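You operate a simulated robot arm through the tools that you are given. There is no shell and no other tool. Be economical: measure what you need, move in short steps, check, and stop when the job is done.

Carry out the task below with a simulated robot arm. There is one attempt and no reset: what you move stays moved.

TASK
Put one of the weights from the table top on top of the hub there. Then stack the M10 box from the table top on top of the M8 box.
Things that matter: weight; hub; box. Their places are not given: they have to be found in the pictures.

It is judged by the outcome, as a careful person would: the job done as asked, and still so three seconds after it is handed in. It fails if anything else is knocked over, pushed out of place, dropped, spilled or broken.

THE ROBOT
A 7-joint arm with a two-finger parallel gripper, fixed in place. Base frame: the origin is at the foot of the arm, x ahead of it, y to its left, z up; the work surface is at about z = 0. Lengths are in m, angles in degrees, forces in N, time in s.
With the tool pointing down near the work surface it reaches from about 0.24 to 0.62 m from the base axis. Its first joint turns from -66.0 to 66.0 degrees. Payload 2.6 kg.
Tool frame: the origin (TCP) lies between the finger pads and is the grasp point; the fingertips stand 0.03 m ahead of it; z points along the fingers, y is the line along which they close. The gripper opens to 0.094 m. The fingers are 0.028 m wide and 0.01 m thick; the gripper's body (0.05 by 0.096 m) begins 0.055 m behind the TCP.
Orientation is told as [roll, pitch, yaw] about the base's x, y, z axes, in that order, counted from this pose: with the fingers straight down and closing along the base's y, the tool's x points along the base's -x, its y along +y and its z along -z.

THE INTERFACE
- The arm moves only by the tool play_rows. Its argument "deltas" is a list of rows, each a list of 3 entries, a list of its own where there are three numbers: the shift along the tool's x, y, z in m, then the turn, a rotation vector about the tool's x, y, z in degrees, then the closure in counts, from 0 (fully open) to 255 (shut). In form: [[[dx, dy, dz], [wx, wy, wz], grip], ...]. A call has 1 to 10 rows; each row shifts and turns the commanded pose from where the row before left it, along the tool's axes as they then stand. A row lasts 0.2 s, in which the tool goes at most 0.05 m and 8.6 degrees; a call with a longer step from one row to the next is refused whole, and so is a gripper value outside its range. A pose out of reach is approached as far as the arm can. The call stops where the force on the tool passes 40 N (or 10 N more than at its start, if that is more) or the arm is blocked; 0.2 s more then pass. The fingers move at their own pace (about 0.072 m/s each) and stop on an object; they squeeze with about 20 N. The grip force told is the motor's: it shows also when the fingers shut on nothing. Time passes only in rows, and 0.2 s behind the last, so rows that do not move let the fingers close. It gives the time, the measured TCP pose, the force on the tool (base axes), the opening and the grip force at its end, in the units of the frame above (readings bear some noise).
- Cameras (640 x 400 px; columns grow to the right, rows downward): "scene" is fixed at [0.0156, 0.4167, 0.5709]; the picture's right is [-0.91, -0.41, 0.00], its down [-0.21, 0.47, -0.86] and it looks along [0.35, -0.78, -0.51] (base axes); focal length 312 px, centre (320, 200). "wrist" rides on the gripper at [-0.037, 0, -0.058] in the tool frame; the picture's right is [0.00, -1.00, 0.00], its down [0.97, 0.00, -0.24] and it looks along [0.24, 0.00, 0.97] (tool axes); focal length 218 px, centre (320, 200).
- grab_frame(camera): a new picture of that camera. No time passes.
- point_at(camera, pixels): there is no depth. For up to 12 entries [column, row, z] of the newest picture of that camera ("zoom" is the newest enlarged one), the place [x, y] in the base frame at which the ray of that pixel passes the height z, good to about 0.003 m. No time passes.
- inspect(camera, box): a new picture of the part [left, top, right, bottom] of that camera's present view, enlarged. No time passes.
- sign_off(): hands the job in; it is judged then, once.

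Work in short steps. Measure before you move; look again where a grasp or a placing could have gone wrong, and mend it. You have 80 turns and 34 pictures in all, those below and enlarged ones among them. Open the gripper and draw the arm clear of the work before you hand the job in, unless the task says otherwise; then end with one line.

The tools are called after "Request:" as name(argument=value, ...) on one line, values as JSON. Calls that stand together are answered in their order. play_rows: Moves the arm, as the interface text tells. Its arguments: {"type":"object","properties":{"deltas":{"type":"array","items":{"type":"array"}}},"required":["deltas"]} The other tools are called the same way: grab_frame (camera) takes a picture; point_at (camera, pixels) gives the place at which the rays of pixels pass given heights; inspect (camera, box) takes an enlarged picture of a part of a camera's view; sign_off () hands the job in.

At the start:

```text
clock: 0.0
position: [0.3396, -0.1202, 0.3635]
tcp_rot: [0.0, 0.0, -0.1]
force: [0.2, -0.2, 0.4]
width: 0.0938
finger_force: 0.2
```

scene: 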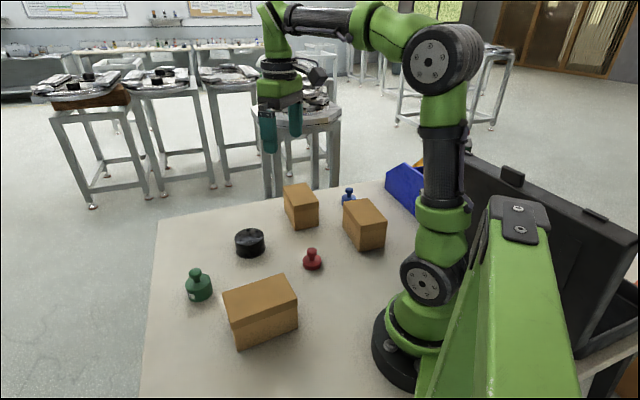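
wrist: 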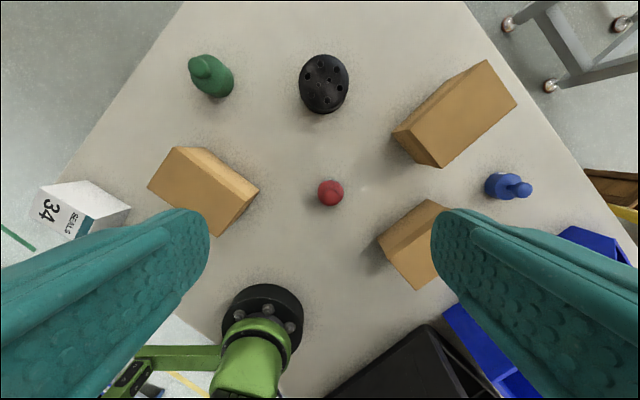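

I see three brown boxes, three weights (green, red, blue) and a black hub. I need the box labels, so I enlarge both views.

Request:
inspect(camera="scene", box=[170, 170, 410, 350])

Request:
inspect(camera="wrist", box=[140, 30, 560, 300])

```text
2.22 times, centred on (290, 260) of scene
```

zoom: 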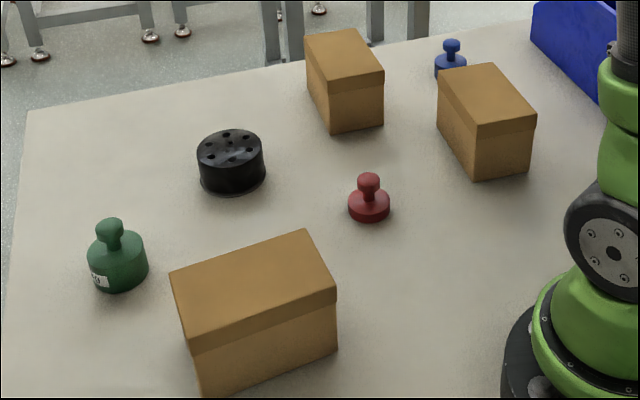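

```text
1.48 times, centred on (350, 165) of wrist
```

zoom: 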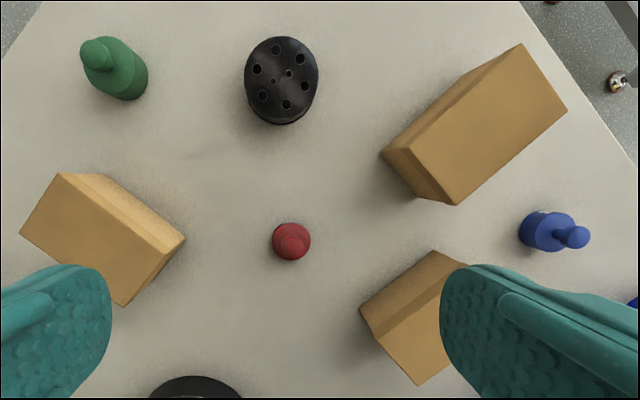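

No labels show on the tops or the faces seen so far. I measure where everything is (tops and feet).

Request:
point_at(camera="scene", pixels=[[238, 347, 0], [298, 326, 0], [300, 229, 0], [319, 222, 0], [364, 250, 0], [385, 245, 0], [250, 256, 0], [313, 269, 0], [199, 299, 0], [349, 203, 0]])

Request:
point_at(camera="wrist", pixels=[[175, 147, 0.06], [148, 187, 0.06], [212, 235, 0.06], [258, 190, 0], [486, 60, 0.06], [516, 103, 0.06], [438, 166, 0.06], [393, 131, 0], [418, 290, 0.06], [378, 240, 0], [324, 84, 0.04], [330, 193, 0.02]])

```text
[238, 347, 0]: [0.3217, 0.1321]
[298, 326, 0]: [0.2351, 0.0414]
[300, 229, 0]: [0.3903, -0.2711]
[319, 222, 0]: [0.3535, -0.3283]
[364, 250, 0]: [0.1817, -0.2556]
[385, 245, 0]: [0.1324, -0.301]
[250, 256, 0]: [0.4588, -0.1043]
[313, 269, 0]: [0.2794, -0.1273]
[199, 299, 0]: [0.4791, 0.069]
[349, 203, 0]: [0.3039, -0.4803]
```

```text
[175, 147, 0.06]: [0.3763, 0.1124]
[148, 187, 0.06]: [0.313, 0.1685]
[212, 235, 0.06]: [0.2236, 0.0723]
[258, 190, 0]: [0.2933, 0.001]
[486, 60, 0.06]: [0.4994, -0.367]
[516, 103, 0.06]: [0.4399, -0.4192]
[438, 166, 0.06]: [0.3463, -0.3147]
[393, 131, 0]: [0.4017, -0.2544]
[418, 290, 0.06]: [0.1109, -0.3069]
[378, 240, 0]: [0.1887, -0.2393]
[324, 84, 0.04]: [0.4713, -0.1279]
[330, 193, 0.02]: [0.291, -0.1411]
```

No text is visible yet; the end faces are hidden. I move the wrist camera beyond the left box (about (0.30, 0.08)) to see its +x/+y end.

Request:
play_rows(deltas=[[[-0.012, 0.04, 0.006], [0, 0, 0], 0], [[-0.012, 0.04, 0.006], [0, 0, 0], 0], [[-0.012, 0.04, 0.006], [0, 0, 0], 0], [[-0.012, 0.04, 0.006], [0, 0, 0], 0], [[-0.012, 0.04, 0.006], [0, 0, 0], 0], [[-0.012, 0.04, 0.006], [0, 0, 0], 0], [[-0.012, 0.04, 0.006], [0, 0, 0], 0], [[-0.012, 0.04, 0.006], [0, 0, 0], 0]])

Request:
grab_frame(camera="wrist")

```text
clock: 1.8
position: [0.4367, 0.1983, 0.3175]
tcp_rot: [0.0, -0.1, -0.1]
force: [-0.7, -0.1, 0.5]
width: 0.0938
finger_force: 0.1
```

```text
29 pictures are left
```

wrist: 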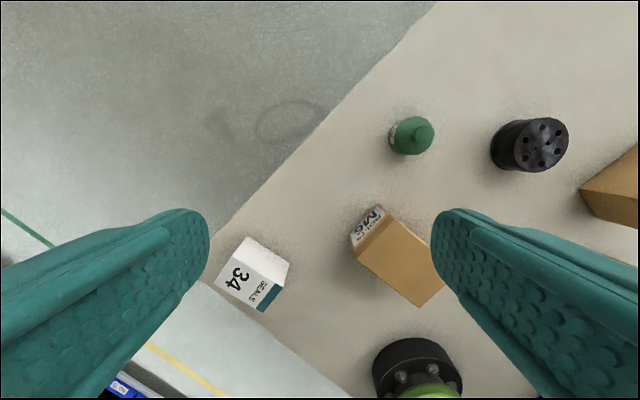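

A label shows on the left box's end near (366,225); I enlarge it.

Request:
inspect(camera="wrist", box=[330, 190, 410, 240])

```text
8.00 times, centred on (370, 215) of wrist
```

zoom: 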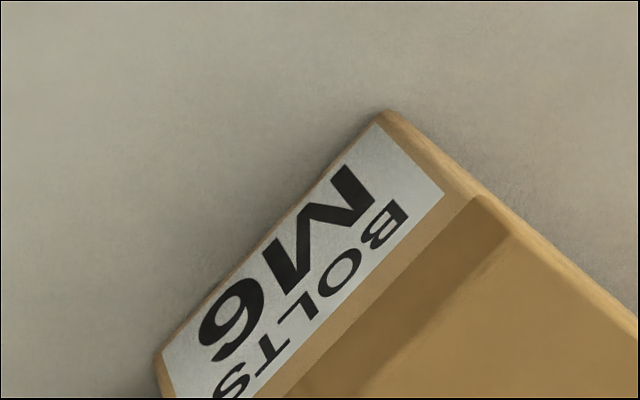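

That box is M6, so the two right-hand boxes are M8 and M10. I go view the near-right box's far end from around (0.33,-0.42).

Request:
play_rows(deltas=[[[0.007, -0.044, 0], [0, 0, 0], 0], [[0.007, -0.044, 0], [0, 0, 0], 0], [[0.007, -0.044, 0], [0, 0, 0], 0], [[0.007, -0.044, 0], [0, 0, 0], 0], [[0.007, -0.044, 0], [0, 0, 0], 0], [[0.007, -0.044, 0], [0, 0, 0], 0], [[0.007, -0.044, 0], [0, 0, 0], 0]])

Request:
play_rows(deltas=[[[0.007, -0.044, 0], [0, 0, 0], 0], [[0.007, -0.044, 0], [0, 0, 0], 0], [[0.007, -0.044, 0], [0, 0, 0], 0], [[0.007, -0.044, 0], [0, 0, 0], 0], [[0.007, -0.044, 0], [0, 0, 0], 0], [[0.007, -0.044, 0], [0, 0, 0], 0], [[0.007, -0.044, 0], [0, 0, 0], 0]])

Request:
grab_frame(camera="wrist")

```text
clock: 3.4
position: [0.3888, -0.1105, 0.318]
tcp_rot: [0.0, 0.0, 0.2]
force: [-1.3, -0.3, -0.2]
width: 0.0941
finger_force: 0.1
```

```text
clock: 5.0
position: [0.3377, -0.4163, 0.3161]
tcp_rot: [0.1, 0.1, 0.0]
force: [0.4, 0.2, -0.4]
width: 0.0938
finger_force: 0.1
```

```text
27 pictures are left
```

wrist: 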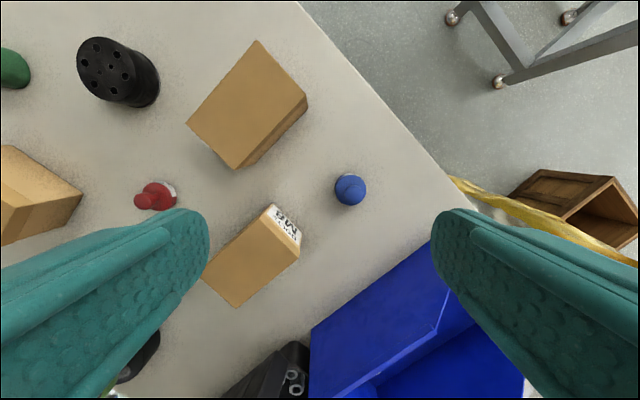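

Request:
inspect(camera="wrist", box=[180, 30, 340, 310])

Request:
inspect(camera="wrist", box=[250, 195, 314, 245])

Request:
point_at(camera="wrist", pixels=[[259, 41, 0.07], [307, 97, 0.07], [238, 168, 0.07], [187, 123, 0.07], [268, 206, 0.07], [300, 252, 0.07], [234, 307, 0.07], [204, 277, 0.07], [303, 114, 0], [249, 165, 0], [350, 190, 0.02]])

```text
1.43 times, centred on (260, 170) of wrist
```

zoom: 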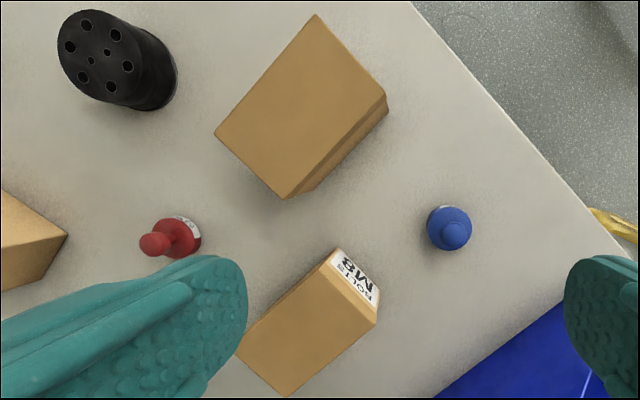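

```text
8.00 times, centred on (282, 220) of wrist
```

zoom: 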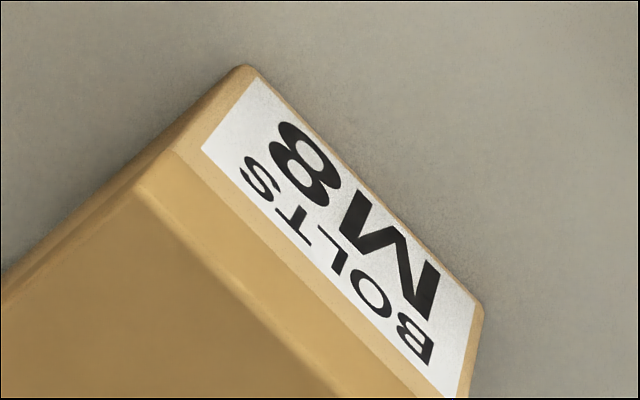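

```text
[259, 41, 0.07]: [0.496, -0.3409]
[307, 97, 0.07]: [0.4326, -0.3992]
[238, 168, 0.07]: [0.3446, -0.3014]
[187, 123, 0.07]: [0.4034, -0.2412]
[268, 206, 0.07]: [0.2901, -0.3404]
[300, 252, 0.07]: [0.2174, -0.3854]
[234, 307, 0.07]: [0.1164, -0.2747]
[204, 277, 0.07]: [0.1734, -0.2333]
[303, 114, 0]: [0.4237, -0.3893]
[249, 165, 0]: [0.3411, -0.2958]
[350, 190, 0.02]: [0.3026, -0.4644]
```

The near-right box (C) is M8, so the far-right one (B) is M10. First the weight: I take the red one, moving over it at about (0.29,-0.135).

Request:
play_rows(deltas=[[[0.0068, 0.0402, 0.0166], [0, 0, 0], 0], [[0.0068, 0.0402, 0.0166], [0, 0, 0], 0], [[0.0068, 0.0402, 0.0166], [0, 0, 0], 0], [[0.0068, 0.0402, 0.0166], [0, 0, 0], 0], [[0.0068, 0.0402, 0.0166], [0, 0, 0], 0], [[0.0068, 0.0402, 0.0166], [0, 0, 0], 0], [[0.0068, 0.0402, 0.0166], [0, 0, 0], 0]])

Request:
grab_frame(camera="wrist")

Request:
inspect(camera="scene", box=[220, 180, 400, 290])

```text
clock: 6.6
position: [0.2899, -0.1367, 0.1985]
tcp_rot: [-0.1, 0.0, -0.1]
force: [-0.1, 0.1, -0.4]
width: 0.0939
finger_force: 0.1
```

```text
24 pictures are left
```

wrist: 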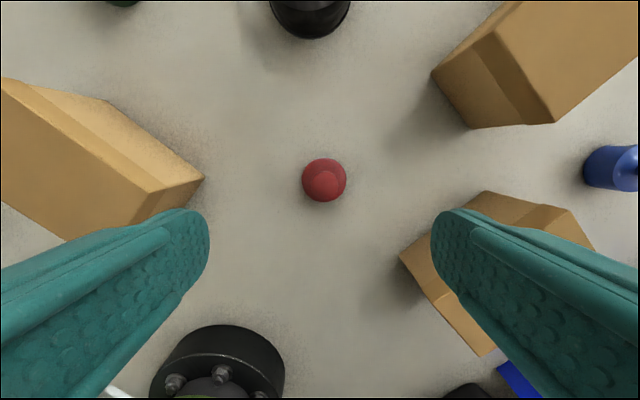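

```text
3.56 times, centred on (310, 235) of scene
```

zoom: 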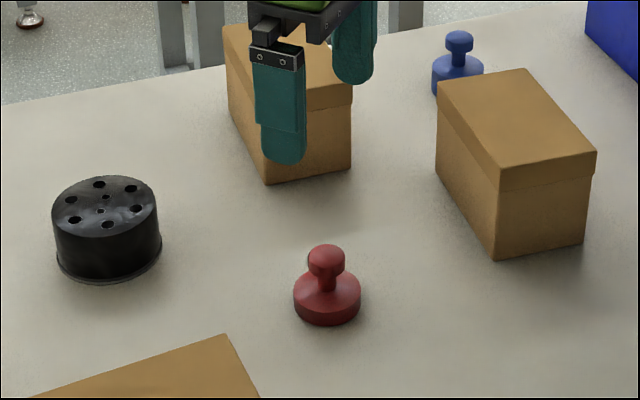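

The red weight is at wrist (324,180). I measure its base and knob with both cameras, and the hub.

Request:
point_at(camera="wrist", pixels=[[324, 180, 0.015], [326, 186, 0.045], [326, 186, 0.035], [302, 180, 0.015], [347, 180, 0.015], [312, 39, 0.0], [271, 10, 0.0], [351, 10, 0.0]])

Request:
point_at(camera="zoom", pixels=[[327, 325, 0], [327, 262, 0.035], [327, 262, 0.045], [326, 246, 0.045], [105, 204, 0.04], [105, 204, 0.05], [106, 285, 0], [57, 270, 0], [162, 258, 0]])

```text
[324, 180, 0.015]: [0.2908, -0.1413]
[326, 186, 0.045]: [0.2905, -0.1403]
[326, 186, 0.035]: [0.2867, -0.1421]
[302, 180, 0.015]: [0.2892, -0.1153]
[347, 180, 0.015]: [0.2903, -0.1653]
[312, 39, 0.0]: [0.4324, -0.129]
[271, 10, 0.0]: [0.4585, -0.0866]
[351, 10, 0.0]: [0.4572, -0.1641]
```

```text
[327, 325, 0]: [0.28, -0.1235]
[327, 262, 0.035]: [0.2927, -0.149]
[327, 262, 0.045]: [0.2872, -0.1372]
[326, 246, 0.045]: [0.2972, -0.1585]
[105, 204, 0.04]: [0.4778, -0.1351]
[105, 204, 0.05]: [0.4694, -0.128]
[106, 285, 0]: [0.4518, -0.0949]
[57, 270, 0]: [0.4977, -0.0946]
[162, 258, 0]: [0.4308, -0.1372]
```

Weight centre is ≈(0.2905,-0.1405), knob at z≈0.043, base top ≈0.019. I descend to TCP z≈0.056 so the tips stay above the base, then close on the knob.

Request:
play_rows(deltas=[[[-0.0006, -0.0038, 0.03], [0, 0, 0], 0], [[0, 0, 0.04], [0, 0, 0], 0], [[0, 0, 0.04], [0, 0, 0], 0], [[0, 0, 0.02], [0, 0, 0], 0], [[0, 0, 0.0125], [0, 0, 0], 0], [[0, 0, 0], [0, 0, 0], 0]])

Request:
inspect(camera="scene", box=[260, 210, 360, 290])

```text
clock: 8.0
position: [0.2913, -0.14, 0.0562]
tcp_rot: [0.0, 0.0, 0.1]
force: [1.3, -0.5, 0.1]
width: 0.094
finger_force: 0.1
```

```text
5.00 times, centred on (310, 250) of scene
```

zoom: 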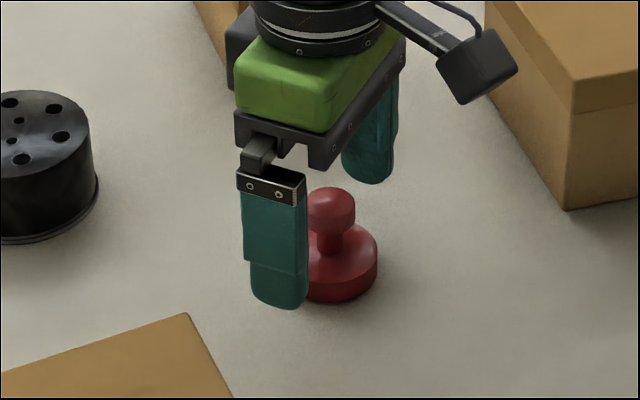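

Well centred; I close on the knob.

Request:
play_rows(deltas=[[[0, 0, 0], [0, 0, 0], 255], [[0, 0, 0], [0, 0, 0], 255], [[0, 0, 0], [0, 0, 0], 255], [[0, 0, 0], [0, 0, 0], 255]])

Request:
play_rows(deltas=[[[0, 0, -0.03], [0, 0, 0], 255], [[0, 0, -0.04], [0, 0, 0], 255], [[0, 0, -0.04], [0, 0, 0], 255], [[0, 0, 0], [0, 0, 0], 255]])

Request:
grab_frame(camera="scene")

```text
clock: 9.0
position: [0.2914, -0.1392, 0.057]
tcp_rot: [0.1, 0.0, 0.0]
force: [-0.2, -1.1, 0.0]
width: 0.0266
finger_force: 20.0
```

```text
clock: 10.0
position: [0.2932, -0.1386, 0.1673]
tcp_rot: [0.0, 0.0, 0.0]
force: [0.6, -1.4, -2.5]
width: 0.0264
finger_force: 20.6
```

```text
21 pictures are left
```

scene: 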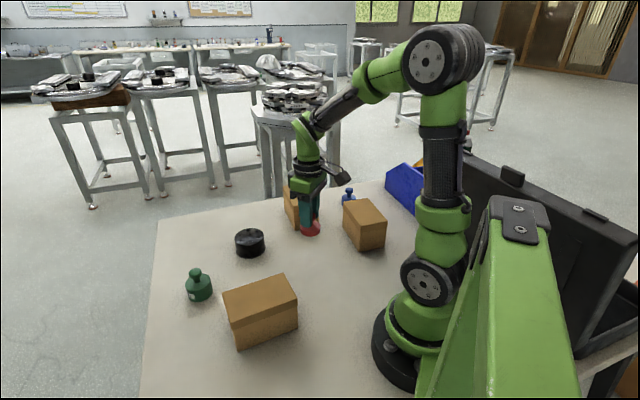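

The weight is held (width 0.0264). I carry it over the hub at ≈(0.471,-0.126) and look.

Request:
play_rows(deltas=[[[-0.045, 0.0034, 0], [0, 0, 0], 255], [[-0.045, 0.0034, 0], [0, 0, 0], 255], [[-0.045, 0.0034, 0], [0, 0, 0], 255], [[-0.045, 0.0034, 0], [0, 0, 0], 255], [[0, 0, 0], [0, 0, 0], 255]])

Request:
grab_frame(camera="wrist")

Request:
inspect(camera="scene", box=[200, 190, 300, 270])

```text
clock: 11.2
position: [0.4729, -0.1242, 0.1665]
tcp_rot: [0.0, 0.0, 0.0]
force: [0.5, 0.1, -3.3]
width: 0.0267
finger_force: 20.0
```

```text
20 pictures are left
```

wrist: 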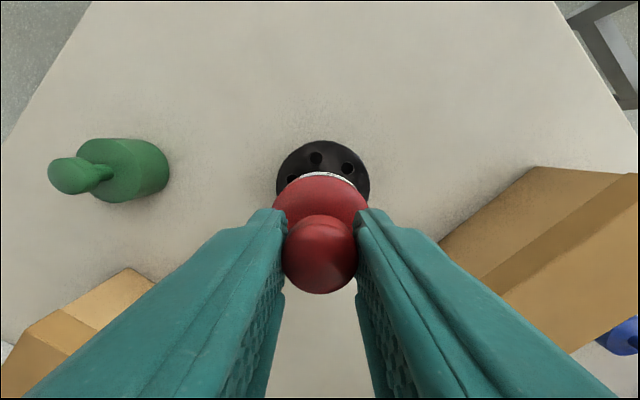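

```text
5.00 times, centred on (250, 230) of scene
```

zoom: 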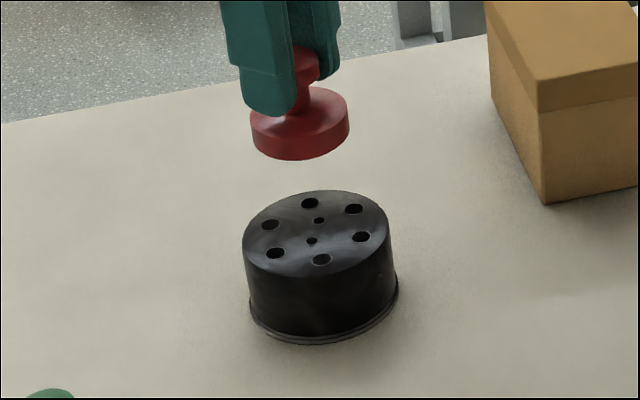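

I locate the hub top from both views at candidate heights.

Request:
point_at(camera="wrist", pixels=[[322, 140, 0.045], [276, 185, 0.045], [370, 185, 0.045], [322, 140, 0.055], [276, 185, 0.055], [370, 185, 0.055]])

Request:
point_at(camera="zoom", pixels=[[316, 233, 0.045], [316, 233, 0.05], [316, 233, 0.055], [324, 344, 0], [248, 305, 0], [399, 285, 0], [300, 137, 0.115], [300, 137, 0.11]])

```text
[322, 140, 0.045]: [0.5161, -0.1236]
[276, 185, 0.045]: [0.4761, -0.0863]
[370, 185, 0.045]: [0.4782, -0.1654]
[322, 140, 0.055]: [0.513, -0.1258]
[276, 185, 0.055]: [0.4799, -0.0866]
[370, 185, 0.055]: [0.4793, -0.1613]
```

```text
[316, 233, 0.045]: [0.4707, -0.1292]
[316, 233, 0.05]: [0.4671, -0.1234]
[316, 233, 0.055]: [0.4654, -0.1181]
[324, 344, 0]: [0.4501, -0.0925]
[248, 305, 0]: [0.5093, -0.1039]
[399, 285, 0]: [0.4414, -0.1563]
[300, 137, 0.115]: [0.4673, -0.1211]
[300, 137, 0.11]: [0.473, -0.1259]
```

Hub centre ≈(0.474,-0.126), top ≈0.045–0.05. I shift 3 mm ahead and lower to TCP z≈0.115.

Request:
play_rows(deltas=[[[-0.003, 0, 0.02], [0, 0, 0], 255], [[0, 0, 0.02], [0, 0, 0], 255], [[0, 0, 0.01], [0, 0, 0], 255], [[0, 0, 0], [0, 0, 0], 255]])

Request:
inspect(camera="scene", box=[210, 200, 290, 264])

```text
clock: 12.2
position: [0.4753, -0.1249, 0.1164]
tcp_rot: [0.0, 0.1, 0.1]
force: [0.0, 0.3, -3.0]
width: 0.0264
finger_force: 20.0
```

```text
6.25 times, centred on (250, 232) of scene
```

zoom: 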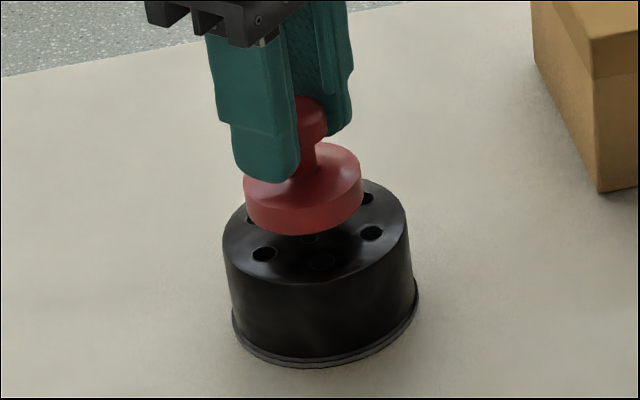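

The weight sits ~4 mm left in the image of the hub's centre, ~1 cm above. I shift back 3 mm and lower in small steps.

Request:
play_rows(deltas=[[[0.003, -0.001, 0.003], [0, 0, 0], 255], [[0, 0, 0.003], [0, 0, 0], 255], [[0, 0, 0], [0, 0, 0], 255]])

Request:
play_rows(deltas=[[[0, 0, 0.002], [0, 0, 0], 255], [[0, 0, 0], [0, 0, 0], 255]])

Request:
play_rows(deltas=[[[0, 0, 0.0015], [0, 0, 0], 255], [[0, 0, 0], [0, 0, 0], 255]])

Request:
inspect(camera="scene", box=[210, 200, 290, 264])

```text
clock: 13.0
position: [0.4717, -0.1263, 0.1109]
tcp_rot: [0.0, -0.1, 0.1]
force: [0.3, 0.0, -3.5]
width: 0.0263
finger_force: 19.8
```

```text
clock: 13.6
position: [0.4738, -0.1257, 0.108]
tcp_rot: [-0.1, -0.1, 0.0]
force: [-1.3, -0.4, -2.8]
width: 0.0265
finger_force: 20.4
```

```text
clock: 14.2
position: [0.4721, -0.126, 0.1065]
tcp_rot: [0.0, -0.1, 0.0]
force: [0.0, 0.6, -2.9]
width: 0.0265
finger_force: 19.8
```

```text
6.25 times, centred on (250, 232) of scene
```

zoom: 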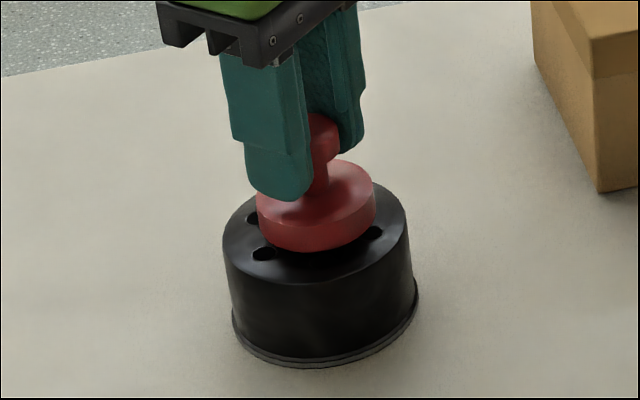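

Nearly on; still no contact force. I continue in ~1 mm steps.

Request:
play_rows(deltas=[[[0, 0, 0.0015], [0, 0, 0], 255], [[0, 0, 0], [0, 0, 0], 255]])

Request:
play_rows(deltas=[[[0, 0, 0.001], [0, 0, 0], 255], [[0, 0, 0], [0, 0, 0], 255]])

Request:
play_rows(deltas=[[[0, 0, 0.001], [0, 0, 0], 255], [[0, 0, 0], [0, 0, 0], 255]])

```text
clock: 14.8
position: [0.4716, -0.1266, 0.1064]
tcp_rot: [0.0, 0.0, 0.1]
force: [0.0, 0.8, -2.9]
width: 0.0263
finger_force: 19.9
```

```text
clock: 15.4
position: [0.4729, -0.1266, 0.1051]
tcp_rot: [0.0, -0.1, 0.1]
force: [-0.6, 0.1, -3.1]
width: 0.0263
finger_force: 20.2
```

```text
clock: 16.0
position: [0.4716, -0.1266, 0.1037]
tcp_rot: [0.0, 0.0, 0.0]
force: [0.2, -1.4, -2.9]
width: 0.0265
finger_force: 20.0
```

Request:
play_rows(deltas=[[[0, 0, 0.001], [0, 0, 0], 255], [[0, 0, 0], [0, 0, 0], 255]])

Request:
play_rows(deltas=[[[0, 0, 0.001], [0, 0, 0], 255], [[0, 0, 0], [0, 0, 0], 255]])

Request:
inspect(camera="scene", box=[220, 216, 280, 264])

```text
clock: 16.6
position: [0.4718, -0.1276, 0.1022]
tcp_rot: [0.0, 0.0, 0.0]
force: [-0.4, 0.8, -1.7]
width: 0.0264
finger_force: 20.1
```

```text
clock: 17.2
position: [0.4714, -0.126, 0.1029]
tcp_rot: [0.0, -0.1, 0.0]
force: [-3.3, 0.3, 7.3]
width: 0.0264
finger_force: 19.4
```

```text
8.33 times, centred on (250, 240) of scene
```

zoom: 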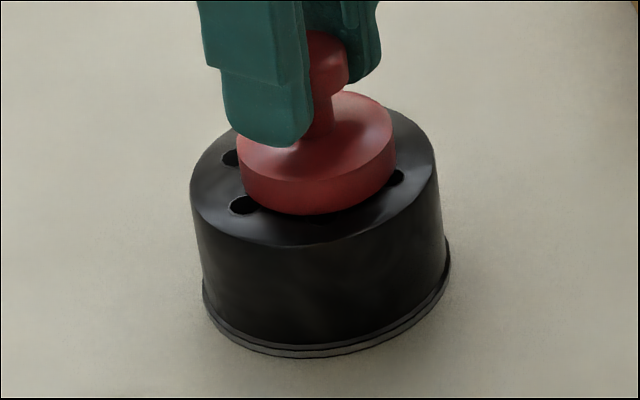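

Contact (force z rose to +7). I open and lift away.

Request:
play_rows(deltas=[[[0, 0, 0], [0, 0, 0], 0], [[0, 0, 0], [0, 0, 0], 0], [[0, 0, 0], [0, 0, 0], 0], [[0, 0, 0], [0, 0, 0], 0], [[0, 0, -0.03], [0, 0, 0], 0], [[0, 0, -0.04], [0, 0, 0], 0], [[0, 0, -0.04], [0, 0, 0], 0], [[0, 0, -0.04], [0, 0, 0], 0]])

Request:
grab_frame(camera="wrist")

Request:
inspect(camera="scene", box=[220, 170, 400, 280])

```text
clock: 19.0
position: [0.4719, -0.1258, 0.2536]
tcp_rot: [0.0, 0.0, -0.1]
force: [0.6, -0.1, -0.3]
width: 0.0938
finger_force: 0.2
```

```text
15 pictures are left
```

wrist: 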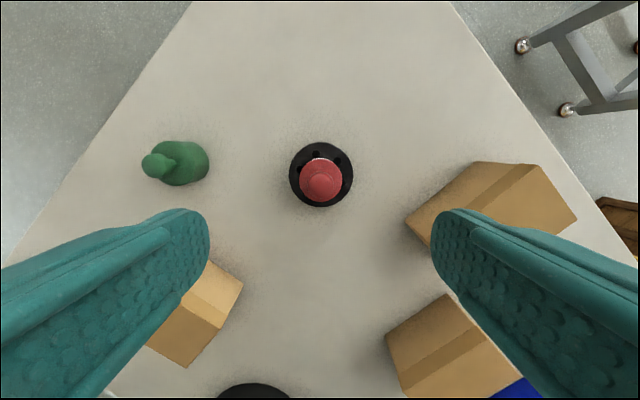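

```text
3.56 times, centred on (310, 225) of scene
```

zoom: 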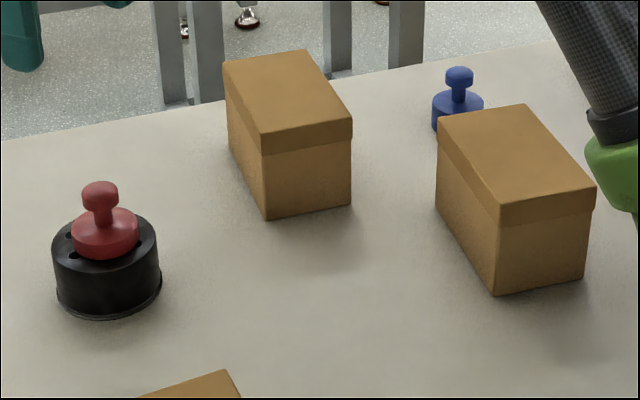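

Weight rests on the hub. Now I measure both boxes' corners in this zoom (tops at 0.075/0.085, feet at 0).

Request:
point_at(camera="zoom", pixels=[[267, 217, 0], [351, 205, 0], [231, 150, 0], [223, 63, 0.08], [261, 135, 0.08], [352, 120, 0.08], [307, 50, 0.08]])

Request:
point_at(camera="zoom", pixels=[[495, 295, 0], [585, 277, 0], [436, 203, 0], [437, 120, 0.08], [501, 203, 0.08], [596, 187, 0.08], [523, 104, 0.08], [501, 203, 0.09], [261, 135, 0.09]])

```text
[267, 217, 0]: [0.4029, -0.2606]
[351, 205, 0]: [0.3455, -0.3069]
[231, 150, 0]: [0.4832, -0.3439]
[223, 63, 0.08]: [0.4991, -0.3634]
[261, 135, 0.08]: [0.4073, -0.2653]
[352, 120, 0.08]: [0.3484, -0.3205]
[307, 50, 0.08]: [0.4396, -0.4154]
```

```text
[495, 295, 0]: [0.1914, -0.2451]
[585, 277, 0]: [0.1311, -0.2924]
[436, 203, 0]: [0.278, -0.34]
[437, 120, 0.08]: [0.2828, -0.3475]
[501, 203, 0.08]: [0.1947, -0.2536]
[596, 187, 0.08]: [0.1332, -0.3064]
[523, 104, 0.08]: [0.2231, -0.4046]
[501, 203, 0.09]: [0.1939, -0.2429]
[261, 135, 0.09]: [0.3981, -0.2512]
```

Box heights come out ≈0.09; M10 centre ≈(0.415,-0.326), long axis ≈-47°, lid ≈0.079 wide; M8 centre ≈(0.206,-0.317), axis ≈-47°. I move above M10 and turn so the fingers close across its width.

Request:
play_rows(deltas=[[[0.0114, -0.04, 0], [0, 0, 0], 0], [[0.0114, -0.04, 0], [0, 0, 0], 0], [[0.0114, -0.04, 0], [0, 0, 0], 0], [[0.0114, -0.04, 0], [0, 0, 0], 0], [[0.0114, -0.04, 0], [0, 0, 0], 0]])

Request:
play_rows(deltas=[[[0, 0, 0], [0, 0, 7.83], 0], [[0, 0, 0], [0, 0, 7.83], 0], [[0, 0, 0], [0, 0, 7.83], 0], [[0, 0, 0], [0, 0, 7.83], 0], [[0, 0, 0], [0, 0, 7.83], 0], [[0, 0, 0], [0, 0, 7.83], 0], [[0, 0, 0], [0, 0, 0], 0]])

Request:
grab_frame(camera="wrist")

```text
clock: 20.2
position: [0.415, -0.3296, 0.2527]
tcp_rot: [0.0, -0.1, -0.1]
force: [0.4, 0.2, 0.0]
width: 0.0941
finger_force: 0.1
```

```text
clock: 21.8
position: [0.4152, -0.3272, 0.2517]
tcp_rot: [0.0, 0.0, -47.1]
force: [0.7, 0.1, 1.3]
width: 0.0941
finger_force: 0.0
```

```text
13 pictures are left
```

wrist: 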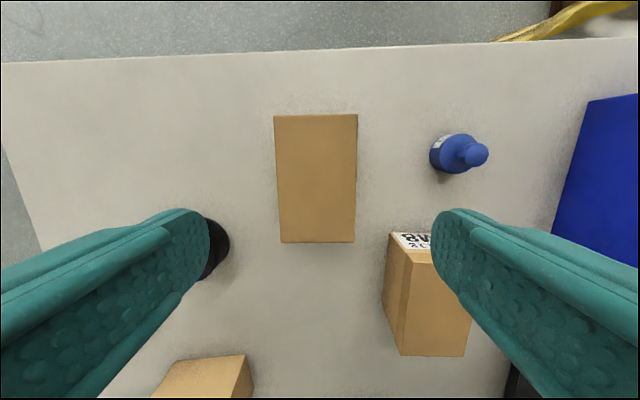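

The box is straight in view, (274,116)-(358,114)-(355,242)-(281,243). I compute its top corners and M8's.

Request:
point_at(camera="wrist", pixels=[[274, 116, 0.09], [358, 114, 0.09], [355, 242, 0.09], [281, 243, 0.09], [389, 234, 0.0], [409, 251, 0.09], [408, 356, 0.09], [464, 356, 0.09]])

```text
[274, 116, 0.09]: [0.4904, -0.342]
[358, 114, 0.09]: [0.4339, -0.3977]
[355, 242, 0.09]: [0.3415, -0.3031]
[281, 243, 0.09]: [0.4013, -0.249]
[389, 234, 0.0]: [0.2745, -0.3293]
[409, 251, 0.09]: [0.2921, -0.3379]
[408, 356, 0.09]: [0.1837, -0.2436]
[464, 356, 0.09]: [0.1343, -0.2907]
```

M10's centre ≈(0.417,-0.323), axis ≈-46°. M8's axis seems slightly different, so before grasping I hover over M8 to measure it unobstructed.

Request:
play_rows(deltas=[[[0.0298, -0.0293, 0], [0, 0, 0], 0], [[0.0298, -0.0293, 0], [0, 0, 0], 0], [[0.0298, -0.0293, 0], [0, 0, 0], 0], [[0.0298, -0.0293, 0], [0, 0, 0], 0], [[0.0298, -0.0293, 0], [0, 0, 0], 0], [[0, 0, 0], [0, 0, 0], 0]])

Request:
grab_frame(camera="wrist")

```text
clock: 23.2
position: [0.2064, -0.3187, 0.2534]
tcp_rot: [0.0, 0.0, -47.0]
force: [-0.1, -0.5, -1.1]
width: 0.0937
finger_force: 0.0
```

```text
12 pictures are left
```

wrist: 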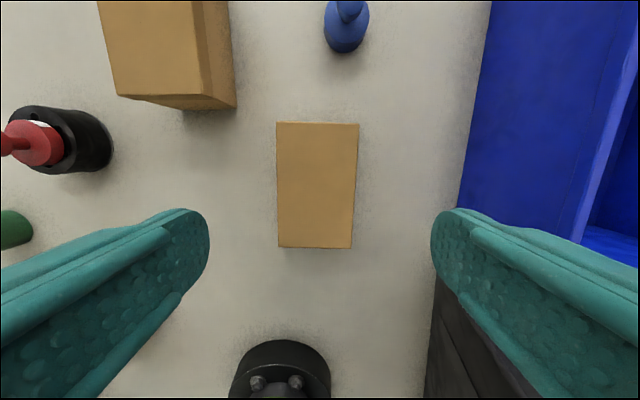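

Request:
inspect(camera="wrist", box=[240, 110, 400, 260])

Request:
point_at(camera="wrist", pixels=[[277, 122, 0.09], [359, 124, 0.09], [352, 248, 0.09], [279, 247, 0.09]])

```text
2.67 times, centred on (320, 185) of wrist
```

zoom: 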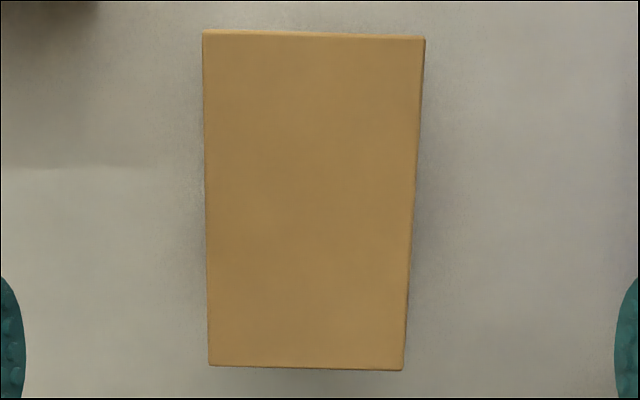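

```text
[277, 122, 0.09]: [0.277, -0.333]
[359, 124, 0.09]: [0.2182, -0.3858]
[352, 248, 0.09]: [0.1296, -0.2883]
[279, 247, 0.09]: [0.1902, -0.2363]
```

M8: centre ≈(0.204,-0.311), axis ≈-48°. I return to M10, correct 3.5 mm sideways and 1° of turn, and lower until the tips are just above its lid for a check.

Request:
play_rows(deltas=[[[-0.0298, 0.0293, 0], [0, 0, 0], 0], [[-0.0298, 0.0293, 0], [0, 0, 0], 0], [[-0.0298, 0.0293, 0], [0, 0, 0], 0], [[-0.0298, 0.0293, 0], [0, 0, 0], 0], [[-0.0298, 0.0293, 0], [0, 0, 0], 0], [[0.0018, 0.0035, 0], [0, 0, -0.9], 0], [[0, 0, 0.04], [0, 0, 0], 0], [[0, 0, 0.04], [0, 0, 0], 0], [[0, 0, 0.035], [0, 0, 0], 0], [[0, 0, 0], [0, 0, 0], 0]])

Request:
grab_frame(camera="wrist")

```text
clock: 25.4
position: [0.4157, -0.3222, 0.1368]
tcp_rot: [0.0, 0.0, -46.2]
force: [0.2, 0.3, -0.3]
width: 0.094
finger_force: 0.1
```

```text
10 pictures are left
```

wrist: 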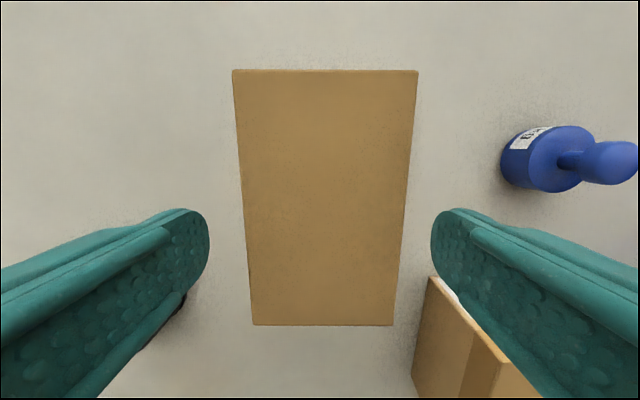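

Centred within ~1.5 mm; I correct and descend to TCP z≈0.065.

Request:
play_rows(deltas=[[[0, -0.0015, 0.01], [0, 0, 0], 0], [[0, 0, 0.02], [0, 0, 0], 0], [[0, 0, 0.02], [0, 0, 0], 0], [[0, 0, 0.02], [0, 0, 0], 0], [[0, 0, 0], [0, 0, 0], 0]])

Request:
play_rows(deltas=[[[0, 0, 0], [0, 0, 0], 255], [[0, 0, 0], [0, 0, 0], 255], [[0, 0, 0], [0, 0, 0], 255], [[0, 0, 0], [0, 0, 0], 255]])

Request:
play_rows(deltas=[[[0, 0, -0.01], [0, 0, 0], 255], [[0, 0, -0.02], [0, 0, 0], 255], [[0, 0, 0], [0, 0, 0], 255]])

Request:
inspect(camera="scene", box=[220, 150, 400, 270])

```text
clock: 26.6
position: [0.4154, -0.3229, 0.066]
tcp_rot: [0.1, -0.1, -46.1]
force: [0.4, 1.0, 0.1]
width: 0.0939
finger_force: 0.0
```

```text
clock: 27.6
position: [0.4152, -0.3235, 0.066]
tcp_rot: [0.0, 0.0, -46.1]
force: [0.4, -1.4, -0.5]
width: 0.0843
finger_force: 20.1
```

```text
clock: 28.4
position: [0.4139, -0.324, 0.0968]
tcp_rot: [-0.1, 0.1, -46.1]
force: [-0.1, -0.8, -3.9]
width: 0.0845
finger_force: 20.0
```

```text
3.33 times, centred on (310, 210) of scene
```

zoom: 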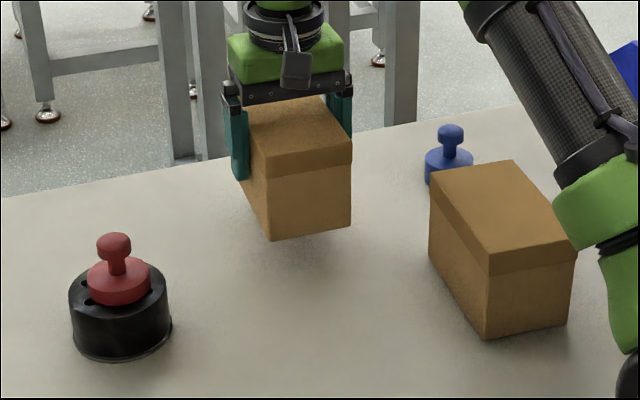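

M10 is gripped and level. I lift it to clear M8 and carry it over M8, turning 1.9° to match.

Request:
play_rows(deltas=[[[0, 0, -0.03], [0, 0, 0], 255], [[0, 0, -0.04], [0, 0, 0], 255], [[0, 0, -0.04], [0, 0, 0], 255], [[0, 0, 0], [0, 0, 0], 255]])

Request:
play_rows(deltas=[[[0.0261, -0.02417, 0], [0, 0, 0], 255], [[0.0261, -0.02417, 0], [0, 0, 0], 255], [[0.0261, -0.02417, 0], [0, 0, 0], 255], [[0.0261, -0.02417, 0], [0, 0, 0], 255], [[0.0261, -0.02417, 0], [0, 0, 0], 255], [[0.0261, -0.02417, 0], [0, 0, 0], 255], [[0, 0, 0], [0, 0, 1.9], 255], [[0, 0, 0], [0, 0, 0], 255]])

Request:
inspect(camera="scene", box=[280, 130, 440, 260])

```text
clock: 29.4
position: [0.4115, -0.3239, 0.2095]
tcp_rot: [0.0, 0.0, -46.1]
force: [-0.3, 0.3, -3.9]
width: 0.0843
finger_force: 19.9
```

```text
clock: 31.2
position: [0.2003, -0.3141, 0.2075]
tcp_rot: [0.0, 0.1, -48.0]
force: [0.3, -1.0, -5.0]
width: 0.0846
finger_force: 20.3
```

```text
3.08 times, centred on (360, 195) of scene
```

zoom: 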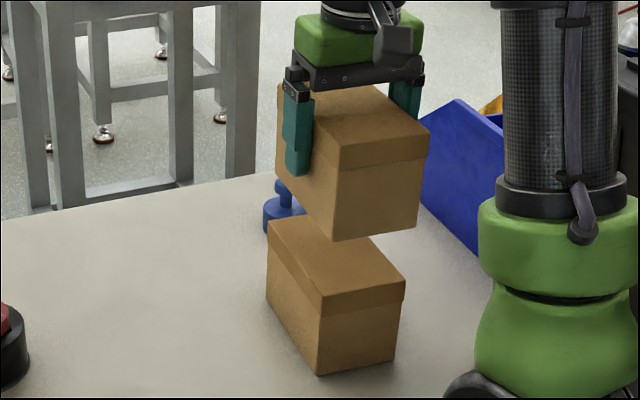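

I measure the held box's bottom corners against M8's bottom corners in the same picture.

Request:
point_at(camera="zoom", pixels=[[334, 241, 0.1415], [416, 226, 0.1415], [319, 375, 0], [393, 357, 0], [270, 300, 0], [322, 298, 0.085], [405, 281, 0.085], [341, 168, 0.2265], [429, 153, 0.2265]])

```text
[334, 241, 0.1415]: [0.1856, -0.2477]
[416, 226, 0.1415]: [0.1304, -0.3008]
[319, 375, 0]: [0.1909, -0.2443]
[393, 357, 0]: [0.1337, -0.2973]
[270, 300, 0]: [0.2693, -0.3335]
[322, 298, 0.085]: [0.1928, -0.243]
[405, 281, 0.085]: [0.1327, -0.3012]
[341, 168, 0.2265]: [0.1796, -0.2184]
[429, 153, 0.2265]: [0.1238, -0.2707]
```

The held box sits ~4 mm off toward -x/-y; I shift 4 mm along tool y and lower to about 0.165.

Request:
play_rows(deltas=[[[0, 0.0042, 0.012], [0, 0, 0], 255], [[0, 0, 0.015], [0, 0, 0], 255], [[0, 0, 0.0155], [0, 0, 0], 255], [[0, 0, 0], [0, 0, 0], 255]])

Request:
inspect(camera="scene", box=[310, 150, 430, 260])

```text
clock: 32.2
position: [0.2042, -0.3093, 0.1646]
tcp_rot: [-0.1, 0.1, -47.9]
force: [-0.7, 0.9, -3.4]
width: 0.0843
finger_force: 19.7
```

```text
3.64 times, centred on (370, 205) of scene
```

zoom: 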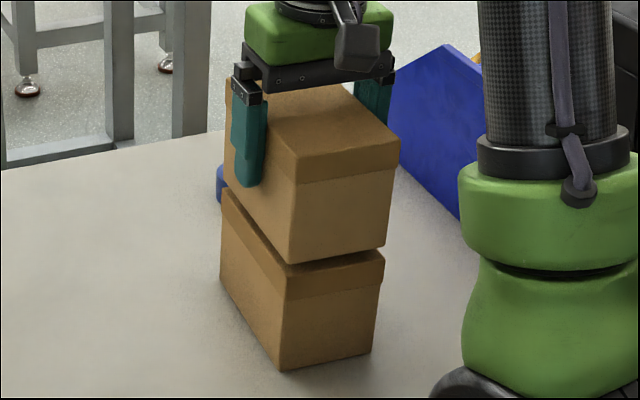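

Alignment looks good, ~1 cm gap. I lower in small steps watching the force.

Request:
play_rows(deltas=[[[0, 0, 0.004], [0, 0, 0], 255], [[0, 0, 0], [0, 0, 0], 255]])

Request:
play_rows(deltas=[[[0, 0, 0.003], [0, 0, 0], 255], [[0, 0, 0], [0, 0, 0], 255]])

Request:
play_rows(deltas=[[[0, 0, 0.002], [0, 0, 0], 255], [[0, 0, 0], [0, 0, 0], 255]])

Request:
inspect(camera="scene", box=[320, 190, 410, 260])

```text
clock: 32.8
position: [0.2036, -0.3101, 0.1607]
tcp_rot: [0.0, 0.0, -48.0]
force: [0.4, 0.2, -4.0]
width: 0.0844
finger_force: 19.8
```

```text
clock: 33.4
position: [0.2033, -0.3101, 0.1574]
tcp_rot: [0.0, -0.1, -48.0]
force: [-0.4, -0.2, -2.9]
width: 0.0843
finger_force: 20.0
```

```text
clock: 34.0
position: [0.2038, -0.3096, 0.1555]
tcp_rot: [0.0, 0.0, -48.0]
force: [0.0, -0.4, -4.8]
width: 0.0841
finger_force: 20.0
```

```text
5.71 times, centred on (365, 225) of scene
```

zoom: 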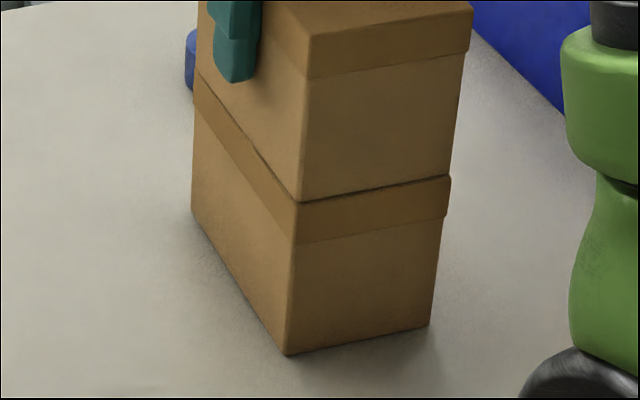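

Nearly touching, nicely aligned. I continue in 1 mm steps.

Request:
play_rows(deltas=[[[0, 0, 0.001], [0, 0, 0], 255], [[0, 0, 0], [0, 0, 0], 255]])

Request:
play_rows(deltas=[[[0, 0, 0.001], [0, 0, 0], 255], [[0, 0, 0], [0, 0, 0], 255]])

Request:
play_rows(deltas=[[[0, 0, 0.001], [0, 0, 0], 255], [[0, 0, 0], [0, 0, 0], 255]])

```text
clock: 34.6
position: [0.2041, -0.3109, 0.1556]
tcp_rot: [0.0, -0.3, -48.1]
force: [-5.3, 4.6, 16.0]
width: 0.0845
finger_force: 19.8
```

```text
clock: 35.2
position: [0.2048, -0.3104, 0.1538]
tcp_rot: [-0.1, -0.2, -48.0]
force: [-0.9, -3.3, 17.9]
width: 0.0843
finger_force: 20.5
```

```text
clock: 35.8
position: [0.2047, -0.3105, 0.1534]
tcp_rot: [-0.1, -0.1, -48.0]
force: [1.2, -5.5, 19.3]
width: 0.0843
finger_force: 19.9
```

Firm contact. I relieve 1 mm, open and lift straight up.

Request:
play_rows(deltas=[[[0, 0, -0.0015], [0, 0, 0], 255], [[0, 0, 0], [0, 0, 0], 0], [[0, 0, 0], [0, 0, 0], 0], [[0, 0, 0], [0, 0, 0], 0], [[0, 0, -0.015], [0, 0, 0], 0], [[0, 0, -0.03], [0, 0, 0], 0], [[0, 0, -0.04], [0, 0, 0], 0], [[0, 0, -0.04], [0, 0, 0], 0]])

Request:
grab_frame(camera="scene")

```text
clock: 37.6
position: [0.2043, -0.3088, 0.2796]
tcp_rot: [0.0, 0.2, -47.9]
force: [0.4, 0.1, 0.9]
width: 0.0938
finger_force: 0.1
```

```text
5 pictures are left
```

scene: 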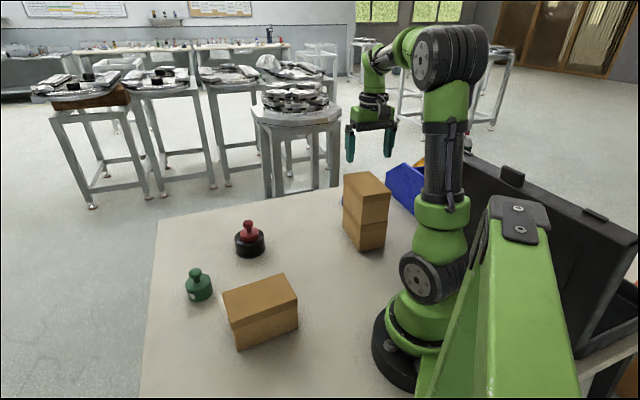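

The stack stands and the weight is on the hub. I draw the arm clear and check once more.

Request:
play_rows(deltas=[[[0, 0, -0.03], [0, 0, 0], 0], [[0, 0.04, -0.01], [0, 0, 0], 0], [[0, 0.04, 0], [0, 0, 0], 0], [[0, 0.04, 0], [0, 0, 0], 0], [[0, 0.04, 0], [0, 0, 0], 0], [[0, 0, 0], [0, 0, 0], 0]])

Request:
grab_frame(camera="wrist")

Request:
inspect(camera="scene", box=[220, 150, 420, 280])

```text
clock: 39.0
position: [0.3234, -0.2013, 0.3189]
tcp_rot: [-0.1, 0.0, -48.1]
force: [-0.3, 0.0, 1.4]
width: 0.0939
finger_force: 0.0
```

```text
4 pictures are left
```

wrist: 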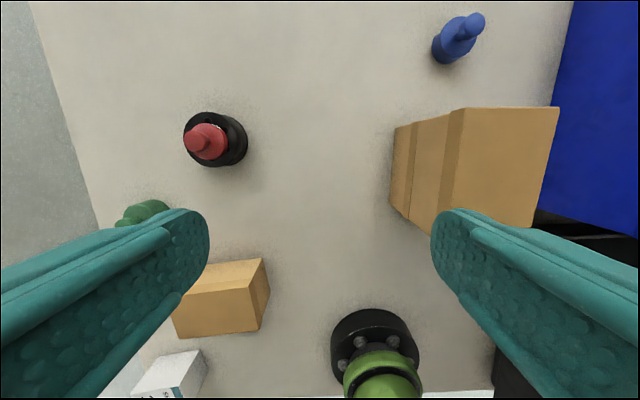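

```text
3.08 times, centred on (320, 215) of scene
```

zoom: 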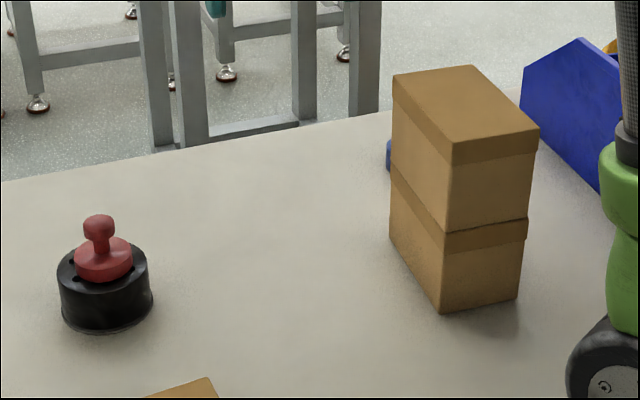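

Everything stands as asked and the arm is clear, so I hand it in.

Request:
sign_off()

```text
The job is handed in.
```

The red weight is on top of the hub and the M10 box is stacked on the M8 box. I identified M10 by elimination: I read the M6 and M8 labels, but never saw M10's.
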